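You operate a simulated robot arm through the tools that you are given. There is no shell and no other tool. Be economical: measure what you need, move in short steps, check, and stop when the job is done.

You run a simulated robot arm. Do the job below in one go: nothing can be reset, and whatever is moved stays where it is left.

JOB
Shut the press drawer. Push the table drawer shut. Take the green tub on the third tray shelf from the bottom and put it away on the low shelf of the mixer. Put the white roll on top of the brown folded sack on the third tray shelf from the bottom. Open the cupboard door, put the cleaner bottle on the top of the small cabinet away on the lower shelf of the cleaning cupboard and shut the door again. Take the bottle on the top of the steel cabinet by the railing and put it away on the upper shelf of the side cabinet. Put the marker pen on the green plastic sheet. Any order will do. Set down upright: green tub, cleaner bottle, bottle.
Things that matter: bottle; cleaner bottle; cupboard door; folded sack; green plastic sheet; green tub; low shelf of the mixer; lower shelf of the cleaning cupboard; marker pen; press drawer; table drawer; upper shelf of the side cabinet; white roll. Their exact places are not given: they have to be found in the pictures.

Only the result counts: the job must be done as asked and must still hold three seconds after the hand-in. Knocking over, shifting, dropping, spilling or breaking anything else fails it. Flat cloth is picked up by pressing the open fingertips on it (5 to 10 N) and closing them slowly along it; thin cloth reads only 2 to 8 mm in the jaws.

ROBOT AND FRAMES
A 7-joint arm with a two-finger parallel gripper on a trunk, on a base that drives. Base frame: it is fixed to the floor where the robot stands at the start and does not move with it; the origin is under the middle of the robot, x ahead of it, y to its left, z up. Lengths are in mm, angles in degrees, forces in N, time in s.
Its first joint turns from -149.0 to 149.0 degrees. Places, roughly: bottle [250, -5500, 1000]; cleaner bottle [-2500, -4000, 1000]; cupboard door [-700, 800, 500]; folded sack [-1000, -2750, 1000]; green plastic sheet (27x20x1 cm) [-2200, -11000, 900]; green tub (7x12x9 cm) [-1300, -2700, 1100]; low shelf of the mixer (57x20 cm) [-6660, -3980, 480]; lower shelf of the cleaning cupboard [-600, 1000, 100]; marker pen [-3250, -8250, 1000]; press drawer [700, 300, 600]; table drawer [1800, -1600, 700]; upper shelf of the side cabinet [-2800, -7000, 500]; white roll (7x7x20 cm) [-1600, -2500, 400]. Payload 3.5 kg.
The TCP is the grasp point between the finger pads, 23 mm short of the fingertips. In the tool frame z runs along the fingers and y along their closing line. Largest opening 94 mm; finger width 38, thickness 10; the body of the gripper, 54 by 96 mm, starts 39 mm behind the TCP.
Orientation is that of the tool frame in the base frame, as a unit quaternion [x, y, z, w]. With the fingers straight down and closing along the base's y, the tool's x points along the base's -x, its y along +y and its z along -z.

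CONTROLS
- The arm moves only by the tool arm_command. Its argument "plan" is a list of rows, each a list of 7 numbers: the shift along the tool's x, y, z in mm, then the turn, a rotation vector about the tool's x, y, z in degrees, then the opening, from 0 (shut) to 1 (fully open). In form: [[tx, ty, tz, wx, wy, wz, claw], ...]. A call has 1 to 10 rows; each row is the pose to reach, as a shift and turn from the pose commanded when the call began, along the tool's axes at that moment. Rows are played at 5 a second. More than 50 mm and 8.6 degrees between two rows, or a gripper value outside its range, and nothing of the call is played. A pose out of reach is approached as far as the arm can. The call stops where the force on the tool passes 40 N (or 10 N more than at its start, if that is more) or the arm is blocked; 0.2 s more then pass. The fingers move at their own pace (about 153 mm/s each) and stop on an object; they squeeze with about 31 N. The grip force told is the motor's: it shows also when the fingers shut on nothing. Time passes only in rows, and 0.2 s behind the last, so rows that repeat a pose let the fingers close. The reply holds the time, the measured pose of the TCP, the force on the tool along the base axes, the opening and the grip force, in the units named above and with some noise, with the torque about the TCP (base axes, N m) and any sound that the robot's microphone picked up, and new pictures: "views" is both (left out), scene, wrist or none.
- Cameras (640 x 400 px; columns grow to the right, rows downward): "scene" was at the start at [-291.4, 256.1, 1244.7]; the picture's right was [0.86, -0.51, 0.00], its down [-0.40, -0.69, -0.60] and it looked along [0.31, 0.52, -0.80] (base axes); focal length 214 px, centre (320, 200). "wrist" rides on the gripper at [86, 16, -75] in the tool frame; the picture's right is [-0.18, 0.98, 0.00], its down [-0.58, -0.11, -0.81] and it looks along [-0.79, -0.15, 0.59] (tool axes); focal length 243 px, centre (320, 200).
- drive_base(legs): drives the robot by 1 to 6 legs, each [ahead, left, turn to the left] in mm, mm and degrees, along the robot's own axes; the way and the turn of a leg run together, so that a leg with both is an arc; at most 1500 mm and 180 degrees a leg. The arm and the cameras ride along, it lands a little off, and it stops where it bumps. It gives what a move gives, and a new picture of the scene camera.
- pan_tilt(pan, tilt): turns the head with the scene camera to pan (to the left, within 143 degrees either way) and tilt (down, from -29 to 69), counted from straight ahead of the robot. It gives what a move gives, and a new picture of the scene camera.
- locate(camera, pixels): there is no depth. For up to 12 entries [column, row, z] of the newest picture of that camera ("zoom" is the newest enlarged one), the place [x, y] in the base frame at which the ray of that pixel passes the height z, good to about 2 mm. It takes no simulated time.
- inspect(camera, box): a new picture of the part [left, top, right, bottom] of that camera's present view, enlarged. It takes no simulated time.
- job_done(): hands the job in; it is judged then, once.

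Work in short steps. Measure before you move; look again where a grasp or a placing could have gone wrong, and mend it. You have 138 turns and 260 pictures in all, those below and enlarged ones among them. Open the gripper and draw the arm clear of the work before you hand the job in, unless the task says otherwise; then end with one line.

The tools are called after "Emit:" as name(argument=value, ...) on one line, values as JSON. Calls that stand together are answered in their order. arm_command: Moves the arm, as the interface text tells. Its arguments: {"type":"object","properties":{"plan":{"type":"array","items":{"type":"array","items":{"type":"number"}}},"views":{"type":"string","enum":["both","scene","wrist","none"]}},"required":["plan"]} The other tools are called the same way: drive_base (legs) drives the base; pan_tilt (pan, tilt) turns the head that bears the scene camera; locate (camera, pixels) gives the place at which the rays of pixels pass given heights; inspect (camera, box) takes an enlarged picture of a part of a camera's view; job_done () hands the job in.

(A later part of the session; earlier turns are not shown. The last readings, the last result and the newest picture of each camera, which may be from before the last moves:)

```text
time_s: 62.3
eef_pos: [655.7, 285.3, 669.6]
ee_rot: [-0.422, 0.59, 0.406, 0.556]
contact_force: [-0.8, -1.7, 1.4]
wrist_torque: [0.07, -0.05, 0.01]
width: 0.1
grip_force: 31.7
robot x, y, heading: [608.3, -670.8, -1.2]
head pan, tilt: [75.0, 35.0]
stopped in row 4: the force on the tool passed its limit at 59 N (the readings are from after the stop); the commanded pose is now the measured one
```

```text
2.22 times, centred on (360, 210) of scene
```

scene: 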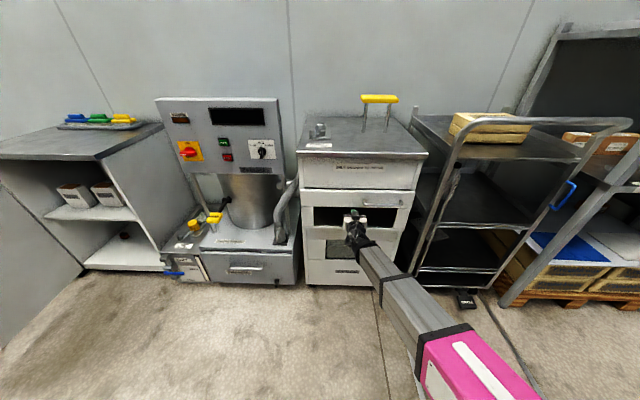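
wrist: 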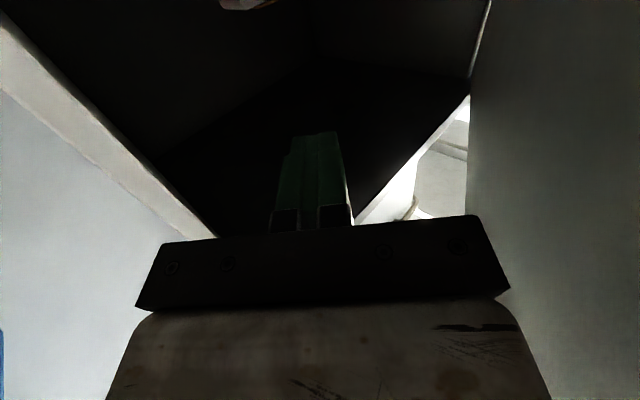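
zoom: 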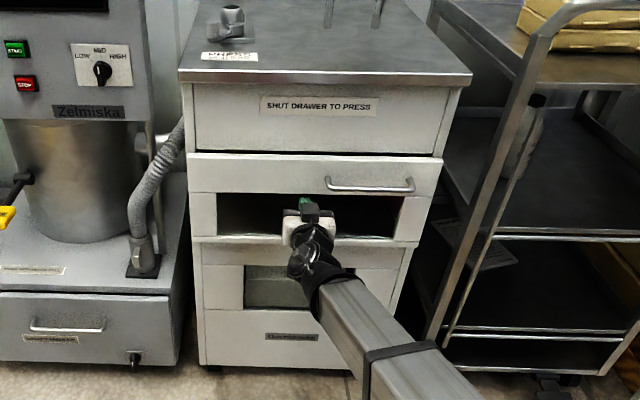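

Same test with smaller steps.

Emit:
arm_command(plan=[[0, 15, -40, 0, 0, 0, 0], [-30, 40, -45, 0, 0, 0, 0], [-60, 60, -45, 0, 0, 0, 0], [-80, 60, -35, 0, 0, 0, 0], [-80, 60, -20, 0, 0, 0, 0], [-80, 60, -5, 0, 0, 0, 0], [-80, 60, 10, 0, 0, 0, 0], [-80, 60, 25, 0, 0, 0, 0], [-80, 60, 40, 0, 0, 0, 0], [-80, 60, 55, 0, 0, 0, 0]], views="none")

Emit:
inspect(camera="scene", box=[270, 120, 450, 300])

```text
time_s: 63.8
eef_pos: [598.4, 303.3, 750.4]
ee_rot: [-0.423, 0.59, 0.407, 0.554]
contact_force: [-2.0, -3.8, 2.1]
wrist_torque: [0.12, -0.05, 0.06]
width: 0.2
grip_force: 30.5
robot x, y, heading: [610.7, -673.0, -0.8]
head pan, tilt: [75.0, 35.0]
stopped in row 7: the force on the tool passed its limit at 61 N (the readings are from after the stop); the commanded pose is now the measured one
```

```text
2.22 times, centred on (360, 210) of scene
```

zoom: 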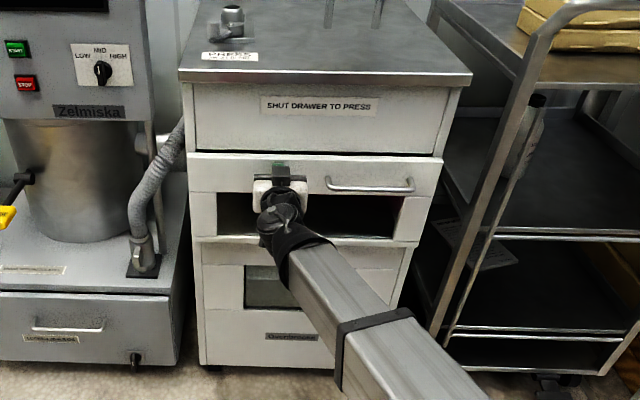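

Both pushes stop in the same plane, so the press drawer is shut. I retract and head for the table drawer.

Emit:
arm_command(plan=[[10, 0, -40, 0, 0, 0, 0], [20, 0, -85, 0, 0, 0, 0], [30, 0, -130, 0, 0, 0, 0], [40, 0, -175, 0, 0, 0, 0], [50, 0, -220, 0, 0, 0, 0], [60, 0, -262, 0, 0, 0, 0]], views="none")

Emit:
drive_base(legs=[[0, -300, 0], [0, 0, -88], [600, 0, 0]])

Emit:
inspect(camera="scene", box=[200, 60, 440, 240])

```text
time_s: 65.2
eef_pos: [516.3, 52.1, 703.7]
ee_rot: [-0.422, 0.59, 0.407, 0.555]
contact_force: [-0.2, 0.4, 0.2]
wrist_torque: [-0.05, 0.04, 0.01]
width: 0.0
grip_force: 31.0
robot x, y, heading: [611.8, -673.0, -1.0]
head pan, tilt: [75.0, 35.0]
```

```text
time_s: 74.0
eef_pos: [1345.0, -1453.9, 704.1]
ee_rot: [0.105, 0.718, -0.092, 0.682]
contact_force: [0.9, -1.2, -0.4]
wrist_torque: [0.03, 0.01, -0.01]
width: 0.0
grip_force: 30.3
robot x, y, heading: [623.4, -1578.0, -89.0]
head pan, tilt: [75.0, 35.0]
```

scene: 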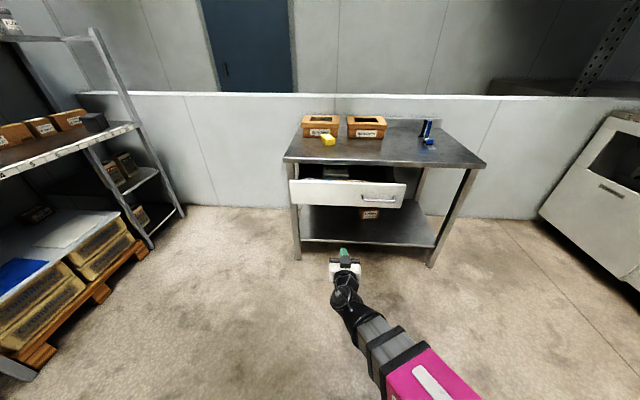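

```text
2.22 times, centred on (320, 150) of scene
```

zoom: 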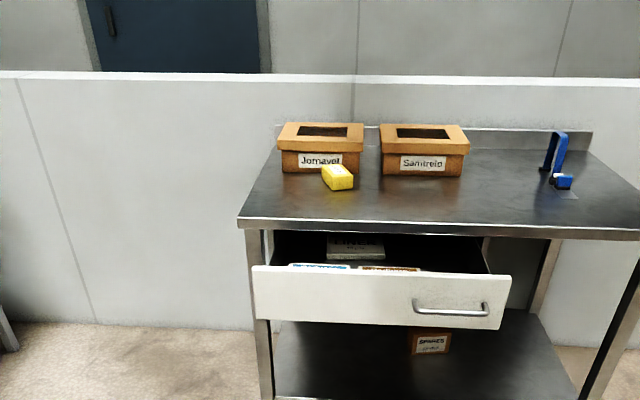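

Drawer front at scene (290–405,180–208). I measure it with the table legs as scale.

Emit:
locate(camera="scene", pixels=[[298, 260, 0], [430, 267, 0], [284, 160, 900], [486, 166, 900], [290, 181, 800], [406, 184, 800], [290, 181, 750], [406, 184, 750], [291, 204, 700], [402, 208, 700], [291, 204, 650]])

```text
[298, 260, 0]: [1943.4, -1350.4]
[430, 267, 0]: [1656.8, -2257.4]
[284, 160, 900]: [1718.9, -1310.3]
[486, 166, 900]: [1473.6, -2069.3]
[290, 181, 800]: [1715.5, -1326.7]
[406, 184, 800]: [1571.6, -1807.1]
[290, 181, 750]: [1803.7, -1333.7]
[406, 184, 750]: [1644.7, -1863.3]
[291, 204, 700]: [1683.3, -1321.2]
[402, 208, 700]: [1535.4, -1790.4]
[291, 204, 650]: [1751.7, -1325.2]
```

Drawer front centre ≈ (1740,-1605,670), pulled out ~110 mm. I drive in line and push along (0.96,-0.28).

Emit:
drive_base(legs=[[131, 305, 0]])

Emit:
arm_command(plan=[[15, 0, 20, 0, 0, 0, 0], [32, 0, 40, 0, 0, 0, 0], [32, 0, 60, 0, 0, 0, 0], [32, 0, 80, 0, 0, 0, 0], [32, 0, 100, 0, 0, 0, 0], [32, 0, 120, 0, 0, 0, 0], [32, 0, 140, 0, 0, 0, 0], [32, 0, 160, 0, 0, 0, 0], [32, 0, 180, 0, 0, 0, 0], [32, 0, 200, 0, 0, 0, 0]], views="scene")

```text
time_s: 76.1
eef_pos: [1645.6, -1571.5, 703.3]
ee_rot: [0.102, 0.719, -0.089, 0.682]
contact_force: [0.4, -0.5, -0.2]
wrist_torque: [0.03, 0.01, 0.02]
width: 0.0
grip_force: 30.9
robot x, y, heading: [922.2, -1695.3, -88.3]
head pan, tilt: [75.0, 35.0]
```

scene: 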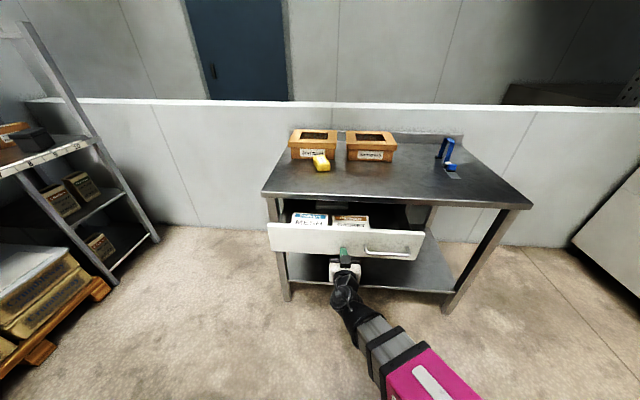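

```text
time_s: 78.1
eef_pos: [1804.0, -1615.3, 663.2]
ee_rot: [0.101, 0.718, -0.089, 0.682]
contact_force: [-4.9, 2.2, 2.8]
wrist_torque: [-0.09, -0.09, -0.03]
width: 0.1
grip_force: 30.9
robot x, y, heading: [922.3, -1695.1, -88.5]
head pan, tilt: [75.0, 35.0]
stopped in row 9: the force on the tool passed its limit at 89 N (the readings are from after the stop); the commanded pose is now the measured one
```

scene: 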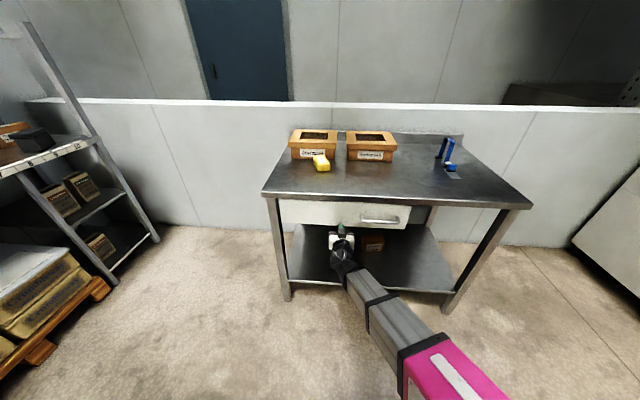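

Table drawer is shut. I retract and travel toward the tray shelf, then look.

Emit:
arm_command(plan=[[0, 0, -40, 0, 0, 0, 0], [-20, 0, -85, 0, 0, 0, 0], [-40, 0, -130, 0, 0, 0, 0], [-60, 0, -175, 0, 0, 0, 0], [-80, 0, -215, 0, 0, 0, 0]], views="none")

Emit:
drive_base(legs=[[0, -350, 0], [0, 0, -91], [1400, -350, 0]])

Emit:
inspect(camera="scene", box=[160, 60, 480, 260])

```text
time_s: 79.3
eef_pos: [1601.7, -1557.8, 753.7]
ee_rot: [0.1, 0.719, -0.088, 0.682]
contact_force: [0.0, 0.5, 0.7]
wrist_torque: [0.0, 0.03, -0.01]
width: 0.2
grip_force: 30.9
robot x, y, heading: [929.2, -1697.9, -88.2]
head pan, tilt: [75.0, 35.0]
```

```text
time_s: 92.3
eef_pos: [-717.0, -2081.6, 753.2]
ee_rot: [0.578, 0.439, -0.543, 0.422]
contact_force: [-1.0, -0.3, -0.1]
wrist_torque: [-0.01, 0.02, 0.01]
width: 0.0
grip_force: 31.4
robot x, y, heading: [-862.5, -1405.7, -177.4]
head pan, tilt: [75.0, 35.0]
```

scene: 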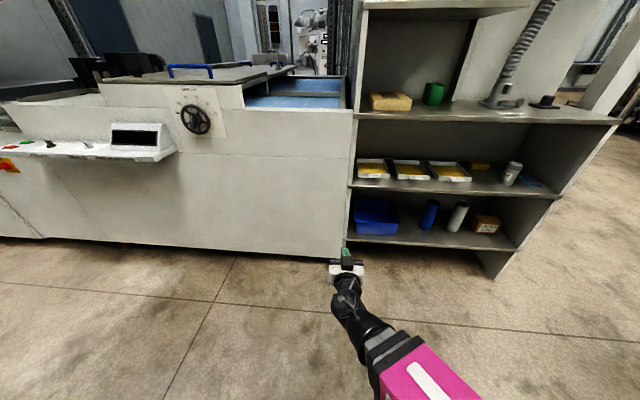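

```text
2.00 times, centred on (320, 160) of scene
```

zoom: 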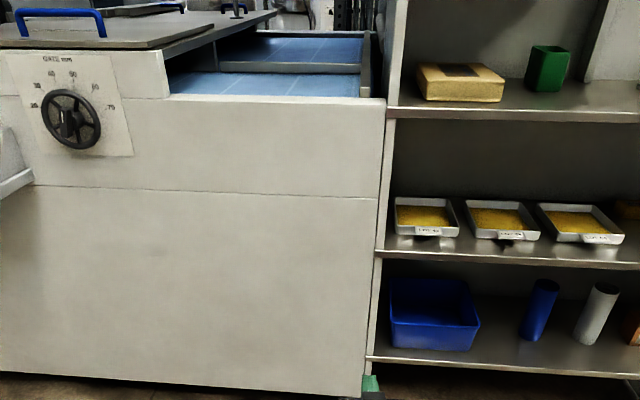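

I see the three shelves: bottom one with the white roll (457,217), second with trays, third with folded sack (390,101) and green tub (434,94). I measure.

Emit:
locate(camera="scene", pixels=[[343, 258, 0], [494, 278, 0], [349, 242, 200], [349, 242, 300], [514, 250, 200], [514, 250, 300], [352, 187, 600], [352, 187, 700], [356, 112, 900], [356, 112, 1000], [452, 231, 200], [452, 231, 300]])

Emit:
inspect(camera="scene", box=[340, 180, 540, 280])

Emit:
inspect(camera="scene", box=[340, 60, 540, 140])

```text
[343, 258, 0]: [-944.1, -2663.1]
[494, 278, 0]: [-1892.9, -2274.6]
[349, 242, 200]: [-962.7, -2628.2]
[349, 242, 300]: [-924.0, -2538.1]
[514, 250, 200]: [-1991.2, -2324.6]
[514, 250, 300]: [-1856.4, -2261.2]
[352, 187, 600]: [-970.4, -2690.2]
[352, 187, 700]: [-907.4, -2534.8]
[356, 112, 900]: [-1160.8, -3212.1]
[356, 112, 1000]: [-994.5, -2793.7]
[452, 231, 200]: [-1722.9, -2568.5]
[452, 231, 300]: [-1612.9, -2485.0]
```

```text
3.20 times, centred on (440, 230) of scene
```

zoom: 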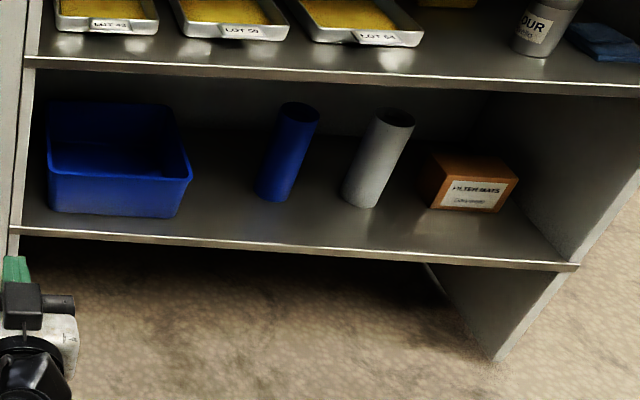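

```text
3.20 times, centred on (440, 100) of scene
```

zoom: 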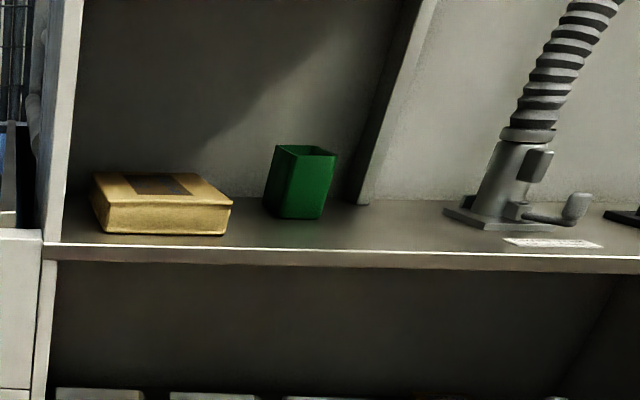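

Shelf heights come out about 272, 660 and 1048; the white roll's base centre is near (-1658,-2523). I drive in front of it and measure again from there.

Emit:
drive_base(legs=[[830, 150, 0]])

Emit:
pan_tilt(pan=75, tilt=35)

Emit:
arm_command(plan=[[50, 0, 0, 0, 0, 0, 1], [100, 0, 0, 0, 0, 0, 1], [150, 0, 0, 0, 0, 0, 1], [200, 0, 0, 0, 0, 0, 1], [250, 0, 0, 0, 0, 0, 1], [300, 0, 0, 0, 0, 0, 1], [330, 0, 0, 0, 0, 0, 1]], views="both")

```text
time_s: 96.1
eef_pos: [-1425.7, -2254.0, 753.2]
ee_rot: [0.574, 0.445, -0.539, 0.427]
contact_force: [0.5, 0.5, -0.3]
wrist_torque: [0.02, -0.01, 0.02]
width: 0.0
grip_force: 31.0
robot x, y, heading: [-1581.1, -1581.1, -176.7]
head pan, tilt: [75.0, 35.0]
stopped in leg 1: the robot was blocked; the commanded pose is now the measured one
```

scene: 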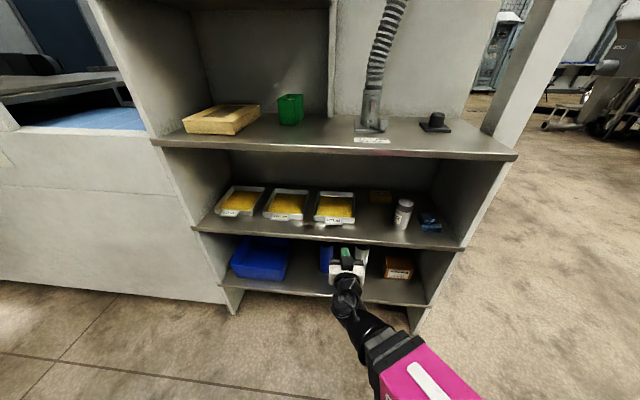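

```text
time_s: 96.7
eef_pos: [-1424.9, -2254.5, 752.5]
ee_rot: [0.573, 0.445, -0.539, 0.428]
contact_force: [0.4, -0.4, -1.0]
wrist_torque: [-0.02, 0.03, 0.02]
width: 0.3
grip_force: 30.8
robot x, y, heading: [-1585.3, -1579.0, -176.5]
head pan, tilt: [75.0, 35.0]
```

scene: 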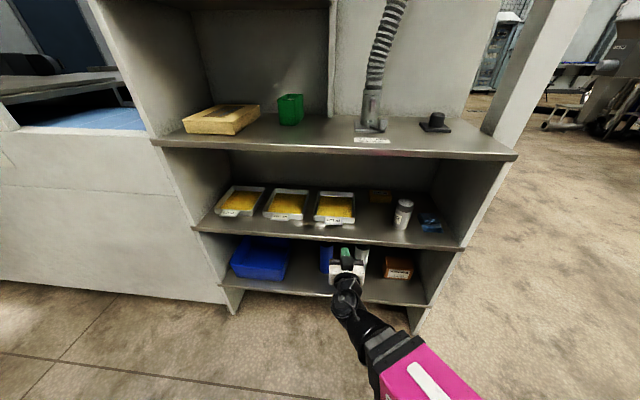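

```text
time_s: 98.3
eef_pos: [-1417.1, -2241.6, 428.5]
ee_rot: [0.574, 0.441, -0.541, 0.429]
contact_force: [1.0, 0.3, 0.3]
wrist_torque: [0.05, 0.01, -0.01]
width: 94.0
grip_force: 0.0
robot x, y, heading: [-1582.9, -1577.2, -176.9]
head pan, tilt: [75.0, 35.0]
```

scene: 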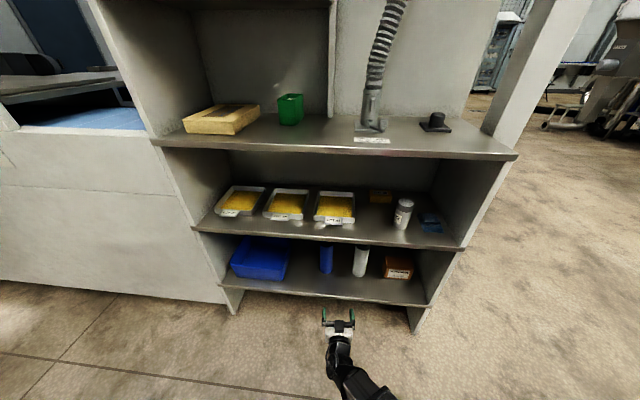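
wrist: 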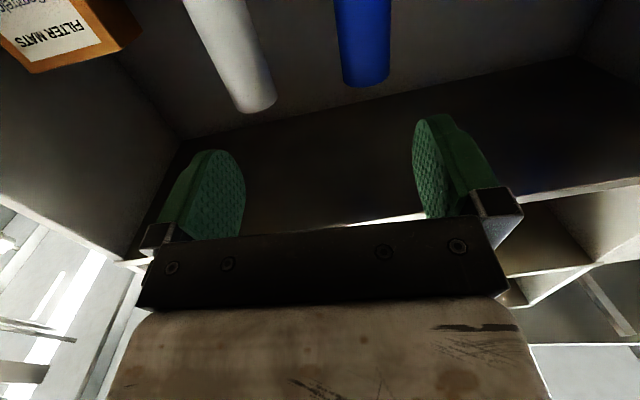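

The roll is at (361,262) now; I triangulate it plus shelf edge, sack and tub from this view.

Emit:
inspect(camera="scene", box=[300, 210, 440, 310])

Emit:
inspect(camera="scene", box=[140, 70, 400, 170])

Emit:
locate(camera="scene", pixels=[[360, 275, 250], [360, 275, 300], [362, 247, 470], [362, 247, 500], [427, 306, 275], [228, 289, 275], [151, 141, 1050], [517, 157, 1050], [151, 141, 1000], [517, 157, 1000], [411, 333, 0], [232, 314, 0]])

```text
4.00 times, centred on (370, 260) of scene
```

zoom: 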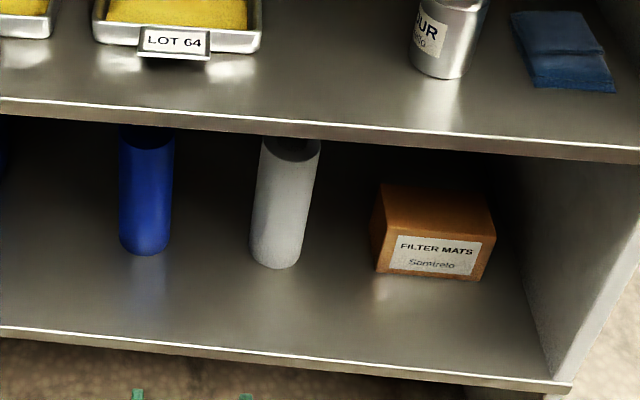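

```text
2.46 times, centred on (270, 120) of scene
```

zoom: 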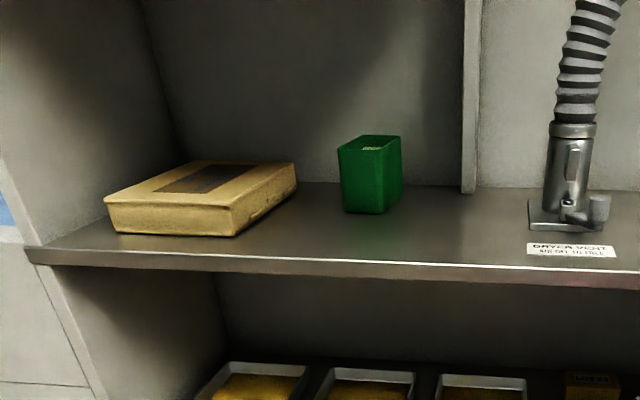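

```text
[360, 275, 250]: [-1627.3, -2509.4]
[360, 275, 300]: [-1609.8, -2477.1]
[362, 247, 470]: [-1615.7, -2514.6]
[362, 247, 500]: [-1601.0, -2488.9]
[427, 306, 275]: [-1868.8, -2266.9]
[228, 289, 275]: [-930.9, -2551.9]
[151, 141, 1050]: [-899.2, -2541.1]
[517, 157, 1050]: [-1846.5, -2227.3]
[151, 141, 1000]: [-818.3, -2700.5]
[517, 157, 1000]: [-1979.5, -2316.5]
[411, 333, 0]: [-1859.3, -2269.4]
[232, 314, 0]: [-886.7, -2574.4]
```

Bottom shelf is z≈300, roll centre at (-1602,-2486). I line up at z≈430 and move in, then close.

Emit:
arm_command(plan=[[0, -45, 0, 0, 0, 0, 1], [0, -90, 0, 0, 0, 0, 1], [-3, -120, 30, 0, 0, 0, 1], [-5, -120, 75, 0, 0, 0, 1], [-7, -120, 120, 0, 0, 0, 1], [-9, -120, 160, 0, 0, 0, 1], [-11, -120, 200, 0, 0, 0, 1]], views="both")

```text
time_s: 99.9
eef_pos: [-1585.6, -2407.0, 420.0]
ee_rot: [0.574, 0.445, -0.539, 0.427]
contact_force: [-0.4, 0.8, 0.0]
wrist_torque: [-0.04, -0.02, 0.0]
width: 93.9
grip_force: 0.1
robot x, y, heading: [-1588.3, -1580.0, -176.7]
head pan, tilt: [75.0, 35.0]
```

scene: 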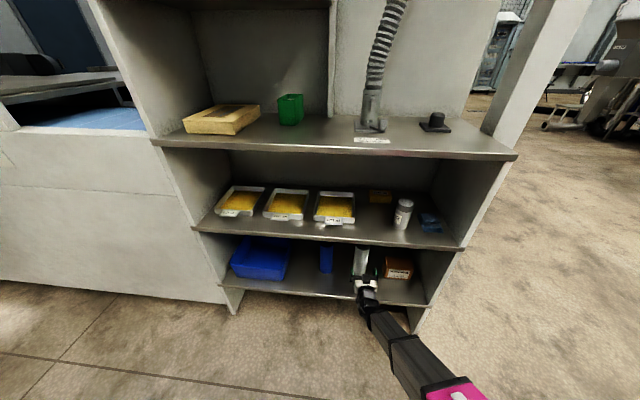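
wrist: 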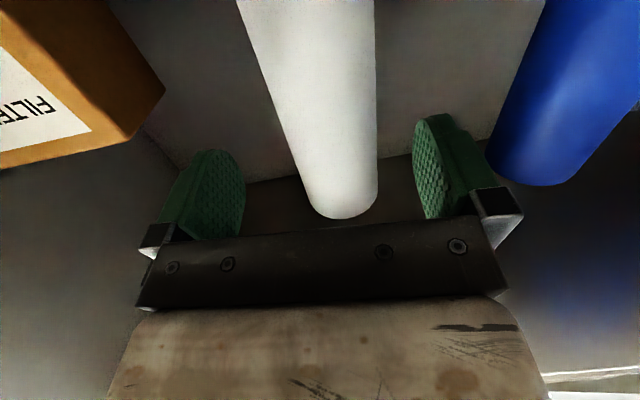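

The roll lies between the fingers, ~7 mm to +y. I go the last 80 mm and close.

Emit:
arm_command(plan=[[0, 6, 40, 0, 0, 0, 1], [-2, 6, 80, 0, 0, 0, 1], [-2, 6, 80, 0, 0, 0, 0], [-2, 6, 80, 0, 0, 0, 0], [-2, 6, 80, 0, 0, 0, 0], [-30, 6, 80, 0, 0, 0, 0], [-60, 6, 80, 0, 0, 0, 0], [-60, 6, 40, 0, 0, 0, 0], [-60, 6, 0, 0, 0, 0, 0]], views="both")

```text
time_s: 100.2
eef_pos: [-1586.0, -2414.0, 421.8]
ee_rot: [0.576, 0.45, -0.535, 0.424]
contact_force: [0.6, 3.4, 5.9]
wrist_torque: [0.81, -0.17, 0.09]
width: 94.1
grip_force: 0.1
robot x, y, heading: [-1585.0, -1582.3, -177.1]
head pan, tilt: [75.0, 35.0]
stopped in row 1: the force on the tool passed its limit at 91 N (the readings are from after the stop); the commanded pose is now the measured one
```

scene: 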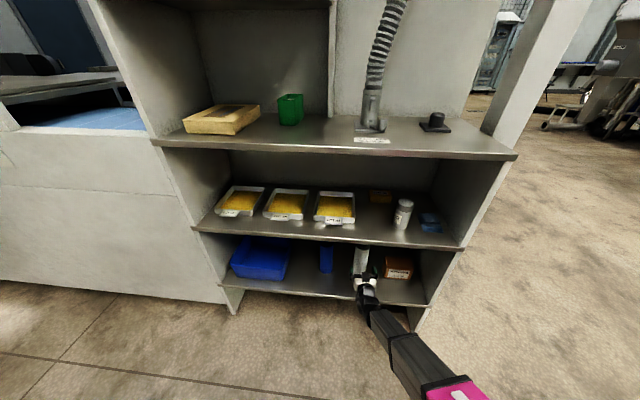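
wrist: 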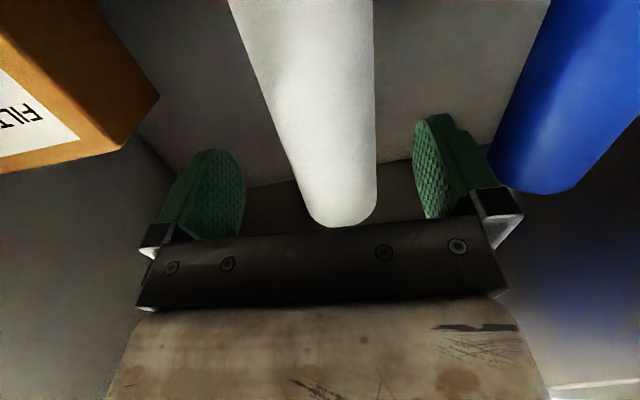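

Blocked: most likely the camera under the gripper meets the shelf edge (z 300). I back off, rise 42 mm, and go in again.

Emit:
arm_command(plan=[[0, 0, -20, 0, 0, 0, 1], [-22, 0, -20, 0, 0, 0, 1], [-44, 0, -18, 0, 0, 0, 1], [-44, 3, 10, 0, 0, 0, 1], [-45, 4, 30, 0, 0, 0, 1], [-46, 5, 50, 0, 0, 0, 1], [-47, 5, 68, 0, 0, 0, 1]], views="both")

```text
time_s: 101.8
eef_pos: [-1597.0, -2483.9, 463.2]
ee_rot: [0.576, 0.449, -0.535, 0.424]
contact_force: [-0.9, -0.2, -0.4]
wrist_torque: [0.01, 0.0, 0.0]
width: 94.1
grip_force: 0.0
robot x, y, heading: [-1582.7, -1581.0, -176.9]
head pan, tilt: [75.0, 35.0]
```

scene: 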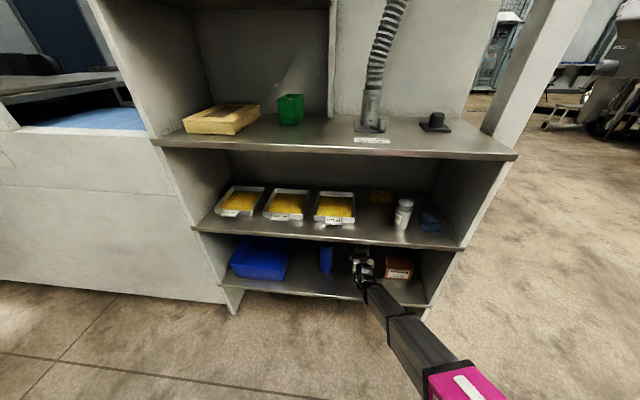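
wrist: 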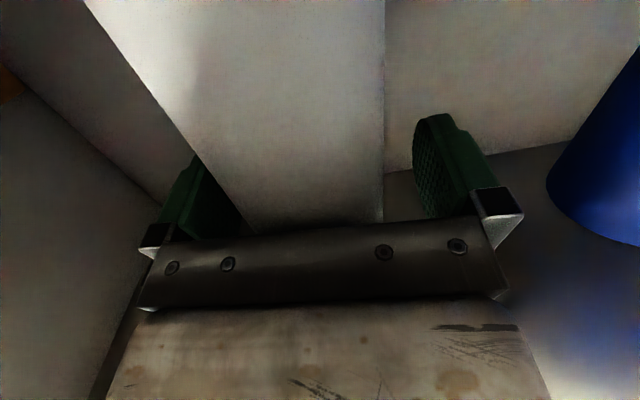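

Roll between the fingers. Close, lift a little and draw out.

Emit:
arm_command(plan=[[0, 0, 0, 0, 0, 0, 0], [0, 0, 0, 0, 0, 0, 0], [0, 0, 0, 0, 0, 0, 0], [-20, 0, 0, 0, 0, 0, 0], [-45, 0, -5, 0, 0, 0, 0], [-45, 0, -50, 0, 0, 0, 0], [-45, 0, -95, 0, 0, 0, 0], [-45, 0, -140, 0, 0, 0, 0], [-45, 0, -185, 0, 0, 0, 0], [-45, 0, -225, 0, 0, 0, 0]], views="both")

```text
time_s: 104.0
eef_pos: [-1543.4, -2269.1, 525.1]
ee_rot: [0.577, 0.449, -0.535, 0.424]
contact_force: [0.4, 0.1, -4.7]
wrist_torque: [-0.02, 0.03, -0.01]
width: 67.0
grip_force: 30.2
robot x, y, heading: [-1586.3, -1580.7, -176.9]
head pan, tilt: [75.0, 35.0]
```

scene: 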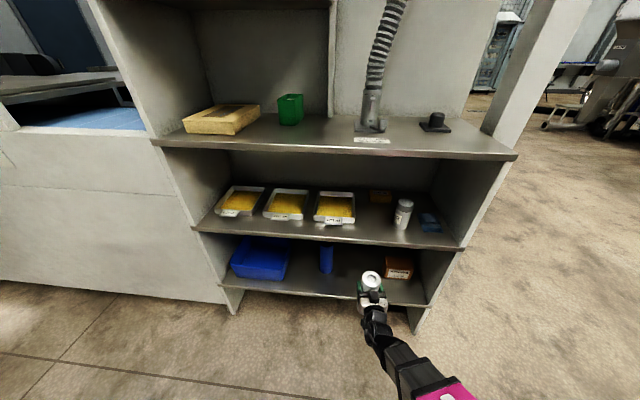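
wrist: 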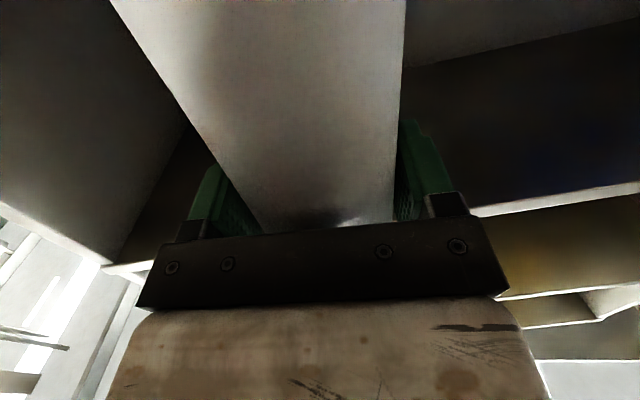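

Roll held (67 mm). Now I measure the sack's top and the tub from this view.

Emit:
locate(camera="scene", pixels=[[185.5, 133, 1052], [235.5, 134.2, 1052], [184, 121.2, 1095], [234.3, 122.8, 1095], [260.7, 105.8, 1095], [219.3, 103.7, 1095], [184, 121.2, 1110], [234.3, 122.8, 1110], [260.7, 105.8, 1110], [281, 125, 1052], [297, 125, 1052], [303, 114, 1052]])

Emit:
inspect(camera="scene", box=[170, 80, 320, 150])

```text
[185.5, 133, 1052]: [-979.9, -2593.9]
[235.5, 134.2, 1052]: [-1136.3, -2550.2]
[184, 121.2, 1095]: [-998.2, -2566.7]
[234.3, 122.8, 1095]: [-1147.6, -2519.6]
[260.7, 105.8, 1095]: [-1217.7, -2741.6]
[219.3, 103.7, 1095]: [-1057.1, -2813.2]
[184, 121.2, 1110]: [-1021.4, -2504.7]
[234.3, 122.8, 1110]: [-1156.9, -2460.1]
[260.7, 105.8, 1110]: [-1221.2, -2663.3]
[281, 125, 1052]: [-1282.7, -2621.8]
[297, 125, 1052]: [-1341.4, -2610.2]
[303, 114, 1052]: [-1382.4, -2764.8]
```

```text
4.27 times, centred on (245, 115) of scene
```

zoom: 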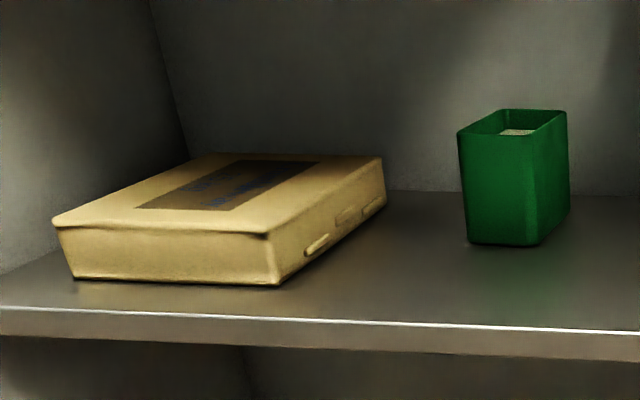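

Sack: top z≈1089, centre ≈ (-1102,-2677), about 160×240. I raise the roll in front of the shelf (keeping its tilt), then shift the base along.

Emit:
arm_command(plan=[[0, 0, -40, 0, 0, 0, 0], [-48, 0, -50, 0, 0, 0, 0], [-97, 0, -53, 0, 0, 0, 0], [-146, 0, -56, 0, 0, 0, 0], [-195, 0, -60, 0, 0, 0, 0], [-244, 0, -63, 0, 0, 0, 0], [-293, 0, -66, 0, 0, 0, 0], [-342, 0, -70, 0, 0, 0, 0], [-391, 0, -73, 0, 0, 0, 0], [-440, 0, -76, 0, 0, 0, 0]], views="none")

Emit:
arm_command(plan=[[-48, 0, -3, 0, 0, 0, 0], [-97, 0, -7, 0, 0, 0, 0], [-146, 0, -10, 0, 0, 0, 0], [-195, 0, -13, 0, 0, 0, 0], [-244, 0, -17, 0, 0, 0, 0], [-293, 0, -20, 0, 0, 0, 0], [-330, 0, -23, 0, 0, 0, 0]], views="none")

Emit:
drive_base(legs=[[-480, 0, 0]])

```text
time_s: 106.2
eef_pos: [-1533.7, -2287.6, 975.7]
ee_rot: [0.577, 0.449, -0.535, 0.424]
contact_force: [0.0, -0.1, -6.8]
wrist_torque: [0.0, -0.01, -0.03]
width: 67.1
grip_force: 31.5
out of reach, approached as far as the arm can: row 4, 5, 6, 7, 8, 9, 10
robot x, y, heading: [-1584.0, -1580.1, -177.0]
head pan, tilt: [75.0, 35.0]
```

```text
time_s: 107.8
eef_pos: [-1533.2, -2285.7, 1304.1]
ee_rot: [0.577, 0.449, -0.535, 0.423]
contact_force: [0.3, 0.3, -6.1]
wrist_torque: [0.01, 0.01, 0.01]
width: 67.3
grip_force: 30.7
robot x, y, heading: [-1584.4, -1578.7, -176.9]
head pan, tilt: [75.0, 35.0]
```

```text
time_s: 110.6
eef_pos: [-1063.5, -2260.1, 1303.2]
ee_rot: [0.576, 0.449, -0.536, 0.424]
contact_force: [0.1, -0.6, -5.3]
wrist_torque: [0.0, -0.03, 0.06]
width: 67.0
grip_force: 30.5
robot x, y, heading: [-1115.5, -1556.3, -176.7]
head pan, tilt: [75.0, 35.0]
```

scene: 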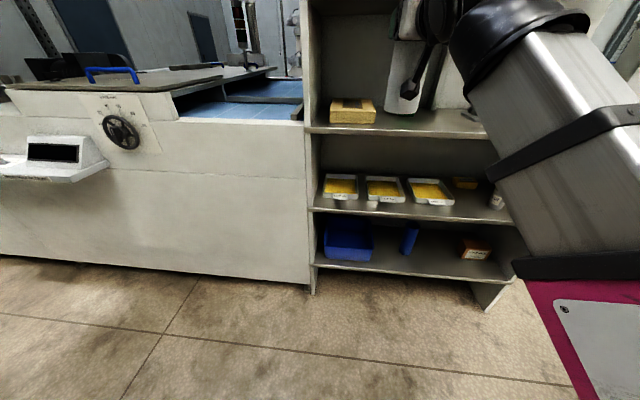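

I verify the sack from this second view before going in.

Emit:
inspect(camera="scene", box=[300, 70, 440, 150])

Emit:
locate(camera="scene", pixels=[[331, 123, 1052], [374, 124, 1052], [330, 111, 1089], [374, 112, 1089], [341, 98, 1089], [370, 98, 1089], [307, 131, 1052], [487, 136, 1052]])

```text
4.57 times, centred on (370, 110) of scene
```

zoom: 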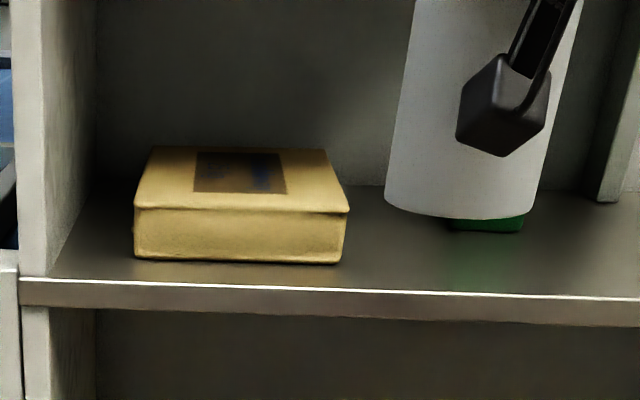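

```text
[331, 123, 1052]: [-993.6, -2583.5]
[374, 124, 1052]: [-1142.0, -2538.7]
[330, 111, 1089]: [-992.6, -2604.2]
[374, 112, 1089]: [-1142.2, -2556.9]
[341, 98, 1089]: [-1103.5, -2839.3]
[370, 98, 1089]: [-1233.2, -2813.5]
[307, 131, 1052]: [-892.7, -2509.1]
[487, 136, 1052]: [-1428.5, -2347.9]
```

Sack centre confirmed near (-1108,-2685), top z≈1090. I close up with the base and move the roll over it.

Emit:
drive_base(legs=[[0, 180, 0]])

Emit:
arm_command(plan=[[0, 3, 45, 0, 0, 0, 0], [-3, 5, 90, 0, 0, 0, 0], [-7, 7, 135, 0, 0, 0, 0], [-10, 8, 180, 0, 0, 0, 0], [-13, 8, 215, 0, 0, 0, 0], [-15, 8, 236, 0, 0, 0, 0]], views="both")

```text
time_s: 112.2
eef_pos: [-1051.6, -2440.8, 1304.4]
ee_rot: [0.575, 0.45, -0.535, 0.425]
contact_force: [-0.5, 0.0, -6.0]
wrist_torque: [-0.03, 0.0, -0.03]
width: 67.2
grip_force: 31.1
robot x, y, heading: [-1103.2, -1737.5, -176.6]
head pan, tilt: [75.0, 35.0]
```

scene: 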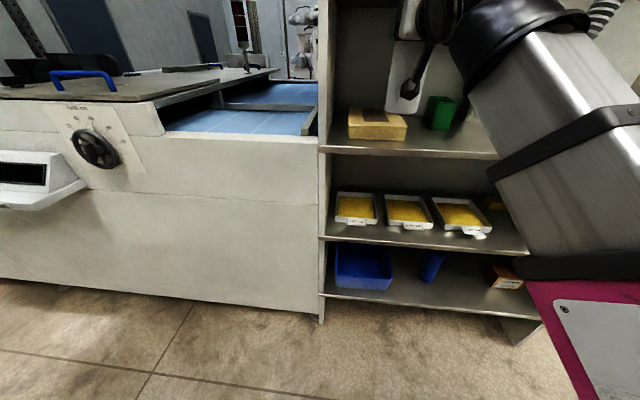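

```text
time_s: 113.5
eef_pos: [-1097.1, -2672.6, 1303.4]
ee_rot: [0.575, 0.45, -0.535, 0.425]
contact_force: [0.5, -0.1, -5.6]
wrist_torque: [0.04, 0.01, -0.03]
width: 67.2
grip_force: 31.7
robot x, y, heading: [-1104.6, -1735.1, -176.4]
head pan, tilt: [75.0, 35.0]
```

scene: 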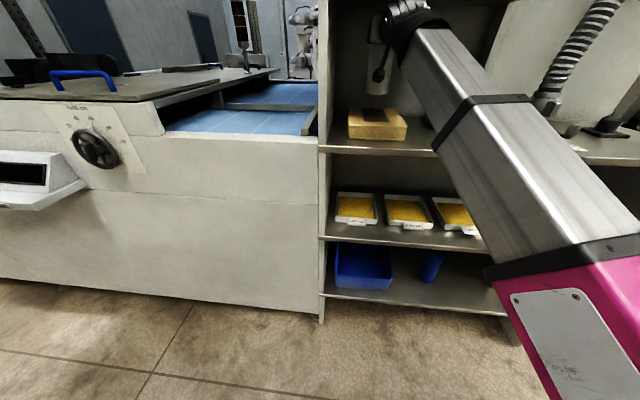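
wrist: 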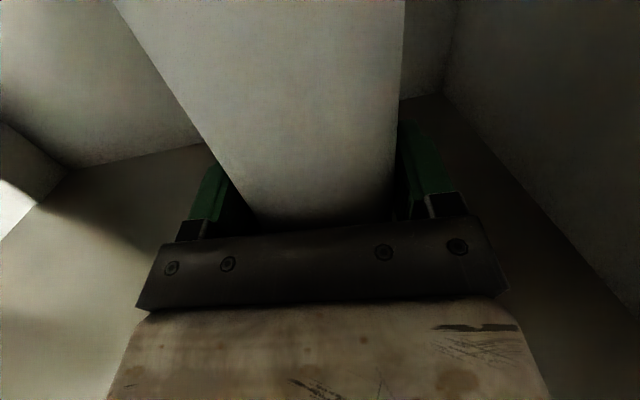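

Over the sack. I lower gently and watch the force.

Emit:
arm_command(plan=[[15, 0, 0, 0, 0, 0, 0], [28, 0, 1, 0, 0, 0, 0], [36, 0, 2, 0, 0, 0, 0], [40, 0, 2, 0, 0, 0, 0], [43, 0, 3, 0, 0, 0, 0], [46, 0, 3, 0, 0, 0, 0]], views="none")

Emit:
inspect(camera="scene", box=[300, 40, 480, 160])

```text
time_s: 115.0
eef_pos: [-1097.2, -2673.3, 1255.8]
ee_rot: [0.575, 0.45, -0.535, 0.425]
contact_force: [0.7, 0.3, -4.8]
wrist_torque: [-0.04, -0.04, 0.02]
width: 67.1
grip_force: 30.8
robot x, y, heading: [-1105.5, -1735.6, -176.7]
head pan, tilt: [75.0, 35.0]
```

```text
3.33 times, centred on (390, 100) of scene
```

zoom: 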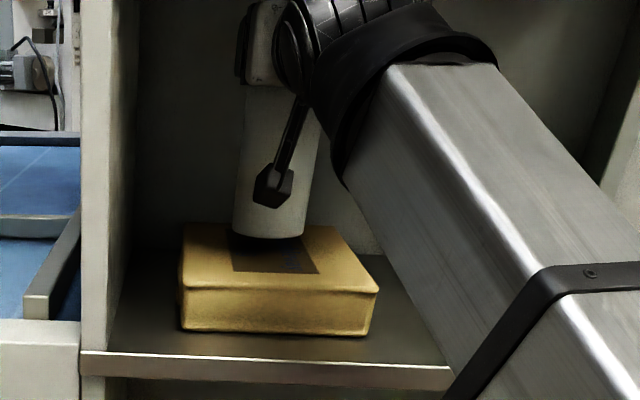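

Nearly there and well placed. I lower in 2–3 mm steps until the weight transfers.

Emit:
arm_command(plan=[[3, 0, 0, 0, 0, 0, 0], [5, 0, 0, 0, 0, 0, 0], [7, 0, 0, 0, 0, 0, 0], [9, 0, 0, 0, 0, 0, 0]], views="none")

```text
time_s: 116.0
eef_pos: [-1097.0, -2672.2, 1247.7]
ee_rot: [0.575, 0.45, -0.534, 0.425]
contact_force: [-0.1, -0.3, -5.5]
wrist_torque: [0.02, -0.02, -0.01]
width: 67.1
grip_force: 30.9
robot x, y, heading: [-1105.6, -1734.9, -176.5]
head pan, tilt: [75.0, 35.0]
```

Emit:
arm_command(plan=[[2, 0, 0, 0, 0, 0, 0], [4, 0, 0, 0, 0, 0, 0], [6, 0, 0, 0, 0, 0, 0], [8, 0, 0, 0, 0, 0, 0]], views="none")

Emit:
inspect(camera="scene", box=[340, 80, 430, 150])

```text
time_s: 117.0
eef_pos: [-1097.5, -2671.4, 1240.1]
ee_rot: [0.576, 0.451, -0.534, 0.425]
contact_force: [-0.3, 0.1, -5.3]
wrist_torque: [-0.02, -0.02, 0.01]
width: 67.1
grip_force: 31.0
robot x, y, heading: [-1104.2, -1733.6, -176.2]
head pan, tilt: [75.0, 35.0]
```

```text
5.71 times, centred on (385, 115) of scene
```

zoom: 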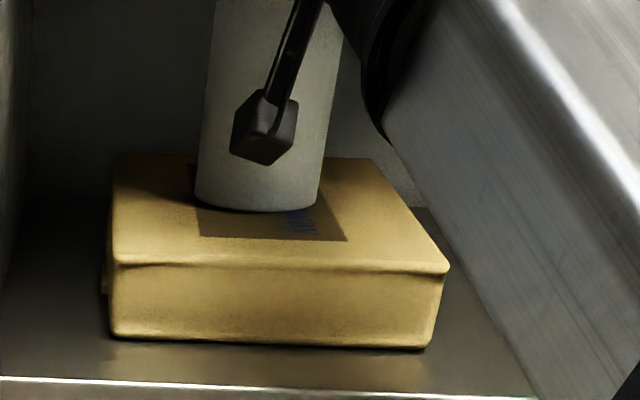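

Emit:
arm_command(plan=[[2, 0, 0, 0, 0, 0, 0], [4, 0, 0, 0, 0, 0, 0], [6, 0, 0, 0, 0, 0, 0]], views="none")

```text
time_s: 117.8
eef_pos: [-1096.8, -2669.2, 1235.6]
ee_rot: [0.574, 0.45, -0.535, 0.426]
contact_force: [-2.7, -0.1, 24.0]
wrist_torque: [-0.02, 0.53, 0.21]
width: 67.2
grip_force: 30.9
robot x, y, heading: [-1104.8, -1736.6, -176.4]
head pan, tilt: [75.0, 35.0]
```

Contact (24 N). I ease up 2 mm, open and draw straight back.

Emit:
arm_command(plan=[[-2, 0, 0, 0, 0, 0, 0], [-2, 0, 0, 0, 0, 0, 0.85], [-2, 0, 0, 0, 0, 0, 1], [-2, 0, 0, 0, 0, 0, 1], [-2, 0, -25, 0, 0, 0, 1], [-2, 0, -60, 0, 0, 0, 1], [-2, 0, -105, 0, 0, 0, 1], [-2, 0, -150, 0, 0, 0, 1], [-2, 0, -195, 0, 0, 0, 1], [-2, 0, -235, 0, 0, 0, 1]], views="both")

```text
time_s: 120.0
eef_pos: [-1040.3, -2442.2, 1252.9]
ee_rot: [0.575, 0.45, -0.535, 0.425]
contact_force: [0.5, 0.4, -0.2]
wrist_torque: [0.03, -0.02, 0.0]
width: 94.1
grip_force: 0.2
robot x, y, heading: [-1103.2, -1737.4, -176.4]
head pan, tilt: [75.0, 35.0]
```

scene: 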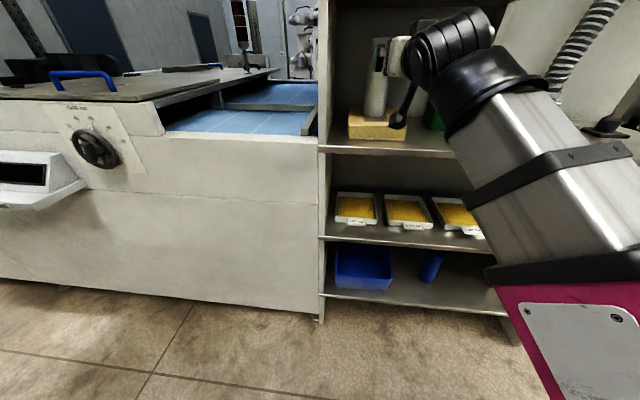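
wrist: 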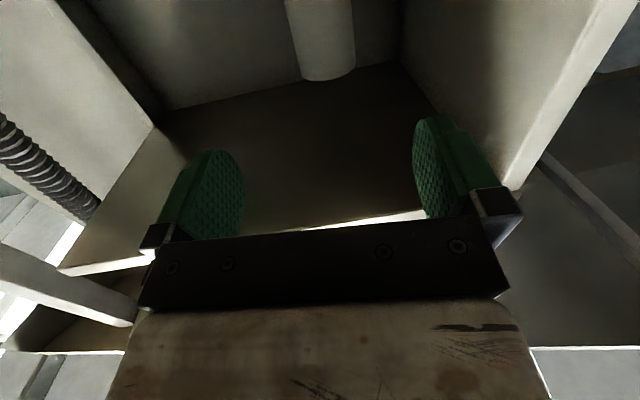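

The roll stands on the sack. For the tub (≈(-1325,-2670), long side in depth) the camera under the gripper would hit the shelf, so I shift along and roll the tool 180° to put the camera on top.

Emit:
drive_base(legs=[[0, -70, 0], [232, 0, 0]])

Emit:
arm_command(plan=[[0, 0, 0, 0, 0, 8.5, 1], [0, 0, 0, 0, 0, 17, 1], [0, 0, 0, 0, 0, 25.5, 1], [0, 0, 0, 0, 0, 34, 1], [0, 0, 0, 0, 0, 42.5, 1], [0, 0, 0, 0, 0, 51, 1], [0, 0, 0, 0, 0, 59.5, 1], [0, 0, 0, 0, 0, 68, 1], [0, 0, 0, 0, 0, 76.5, 1], [0, 0, 0, 0, 0, 85, 1]], views="none")

```text
time_s: 122.3
eef_pos: [-1282.7, -2387.2, 1253.4]
ee_rot: [0.575, 0.45, -0.534, 0.425]
contact_force: [-0.9, -0.5, 0.0]
wrist_torque: [0.0, 0.0, 0.03]
width: 93.8
grip_force: 0.1
robot x, y, heading: [-1345.8, -1673.1, -176.6]
head pan, tilt: [75.0, 35.0]
```

scene: 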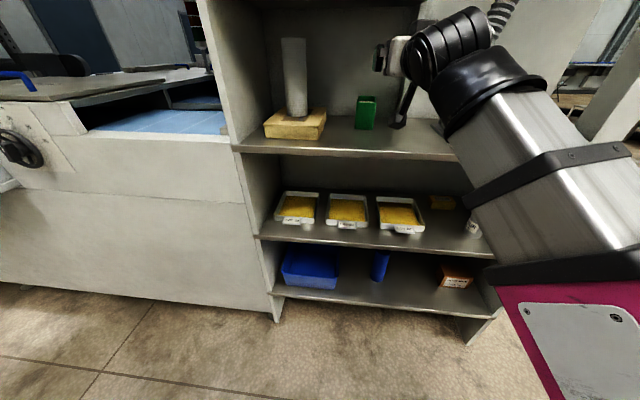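

```text
time_s: 124.5
eef_pos: [-1281.0, -2387.2, 1252.5]
ee_rot: [0.729, -0.057, -0.106, 0.674]
contact_force: [-0.5, 0.4, 0.4]
wrist_torque: [0.02, 0.0, -0.02]
width: 93.8
grip_force: 0.1
robot x, y, heading: [-1345.7, -1679.1, -176.6]
head pan, tilt: [75.0, 35.0]
```

No limit met; I continue the roll and measure the tub from this view.

Emit:
arm_command(plan=[[0, 0, 0, 0, 0, 8.5, 1], [0, 0, 0, 0, 0, 17, 1], [0, 0, 0, 0, 0, 25.5, 1], [0, 0, 0, 0, 0, 34, 1], [0, 0, 0, 0, 0, 42.5, 1], [0, 0, 0, 0, 0, 51, 1], [0, 0, 0, 0, 0, 59.5, 1], [0, 0, 0, 0, 0, 68, 1], [0, 0, 0, 0, 0, 76.5, 1], [0, 0, 0, 0, 0, 85, 1]], views="scene")

Emit:
inspect(camera="scene", box=[330, 80, 410, 150])

Emit:
locate(camera="zoom", pixels=[[300, 280, 1052], [360, 280, 1052]])

```text
time_s: 126.7
eef_pos: [-1350.1, -2379.5, 1263.5]
ee_rot: [0.54, -0.496, 0.377, 0.566]
contact_force: [-0.3, 0.6, -0.5]
wrist_torque: [0.01, -0.03, -0.01]
width: 94.3
grip_force: 0.1
out of reach, approached as far as the arm can: row 8, 9, 10
robot x, y, heading: [-1344.3, -1679.7, -176.5]
head pan, tilt: [75.0, 35.0]
```

scene: 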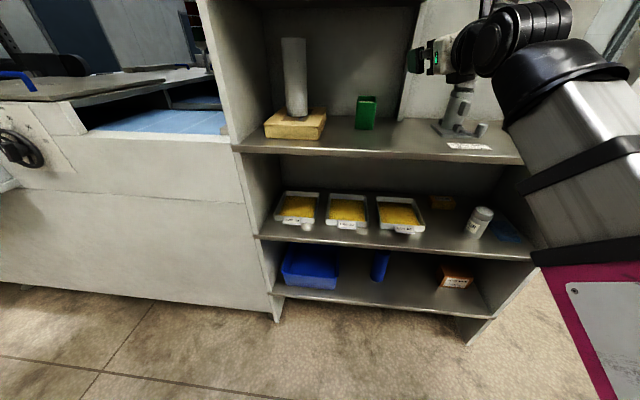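

```text
5.71 times, centred on (370, 115) of scene
```

zoom: 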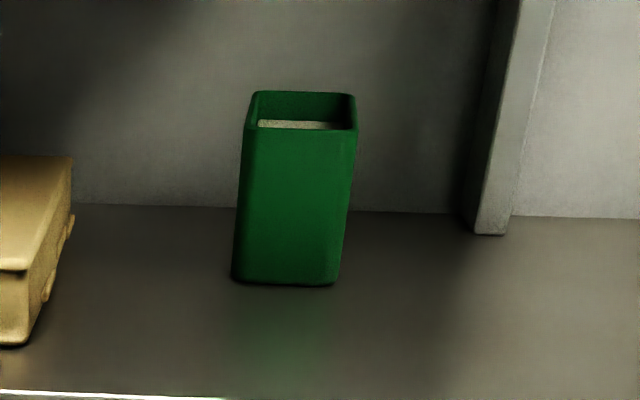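

```text
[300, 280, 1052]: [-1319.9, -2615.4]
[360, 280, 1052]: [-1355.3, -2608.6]
```

The roll is nearly complete (about 14° left). Tub front face centre is (-1310,-2614). I finish orienting while moving to a pre-grasp 150 mm in front of it.

Emit:
arm_command(plan=[[-24, -25, 24, -1.6, 0.7, 2.8, 1], [-47, -49, 48, -3.2, 1.3, 5.6, 1], [-71, -74, 72, -4.9, 2, 8.3, 1], [-95, -99, 96, -6.5, 2.6, 11.1, 1], [-118, -124, 120, -8.1, 3.3, 13.9, 1]], views="both")

```text
time_s: 127.9
eef_pos: [-1397.6, -2493.3, 1102.3]
ee_rot: [0.479, -0.513, 0.46, 0.544]
contact_force: [-0.6, 0.3, -0.3]
wrist_torque: [0.0, 0.01, -0.01]
width: 94.0
grip_force: 0.0
out of reach, approached as far as the arm can: row 1, 2, 3, 4, 5
robot x, y, heading: [-1348.6, -1680.6, -176.7]
head pan, tilt: [75.0, 35.0]
```

scene: 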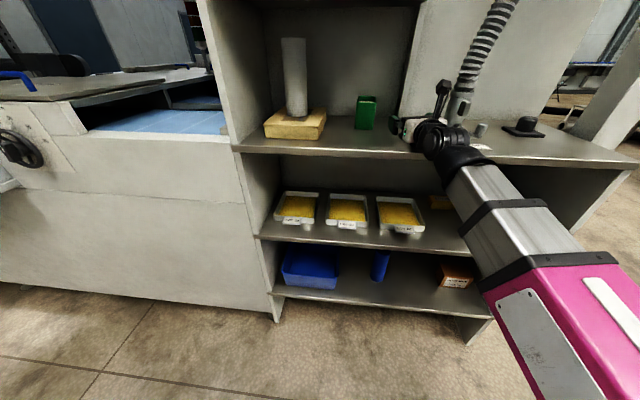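
wrist: 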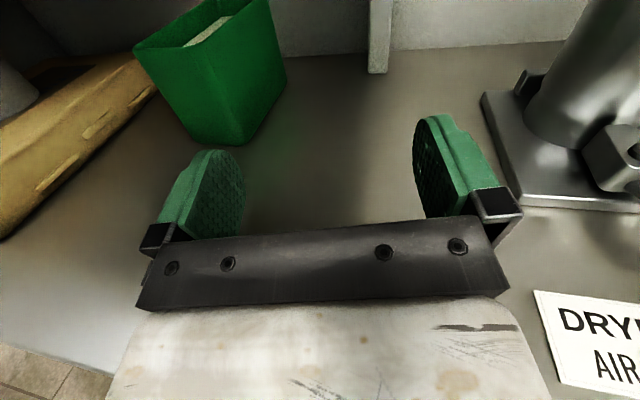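

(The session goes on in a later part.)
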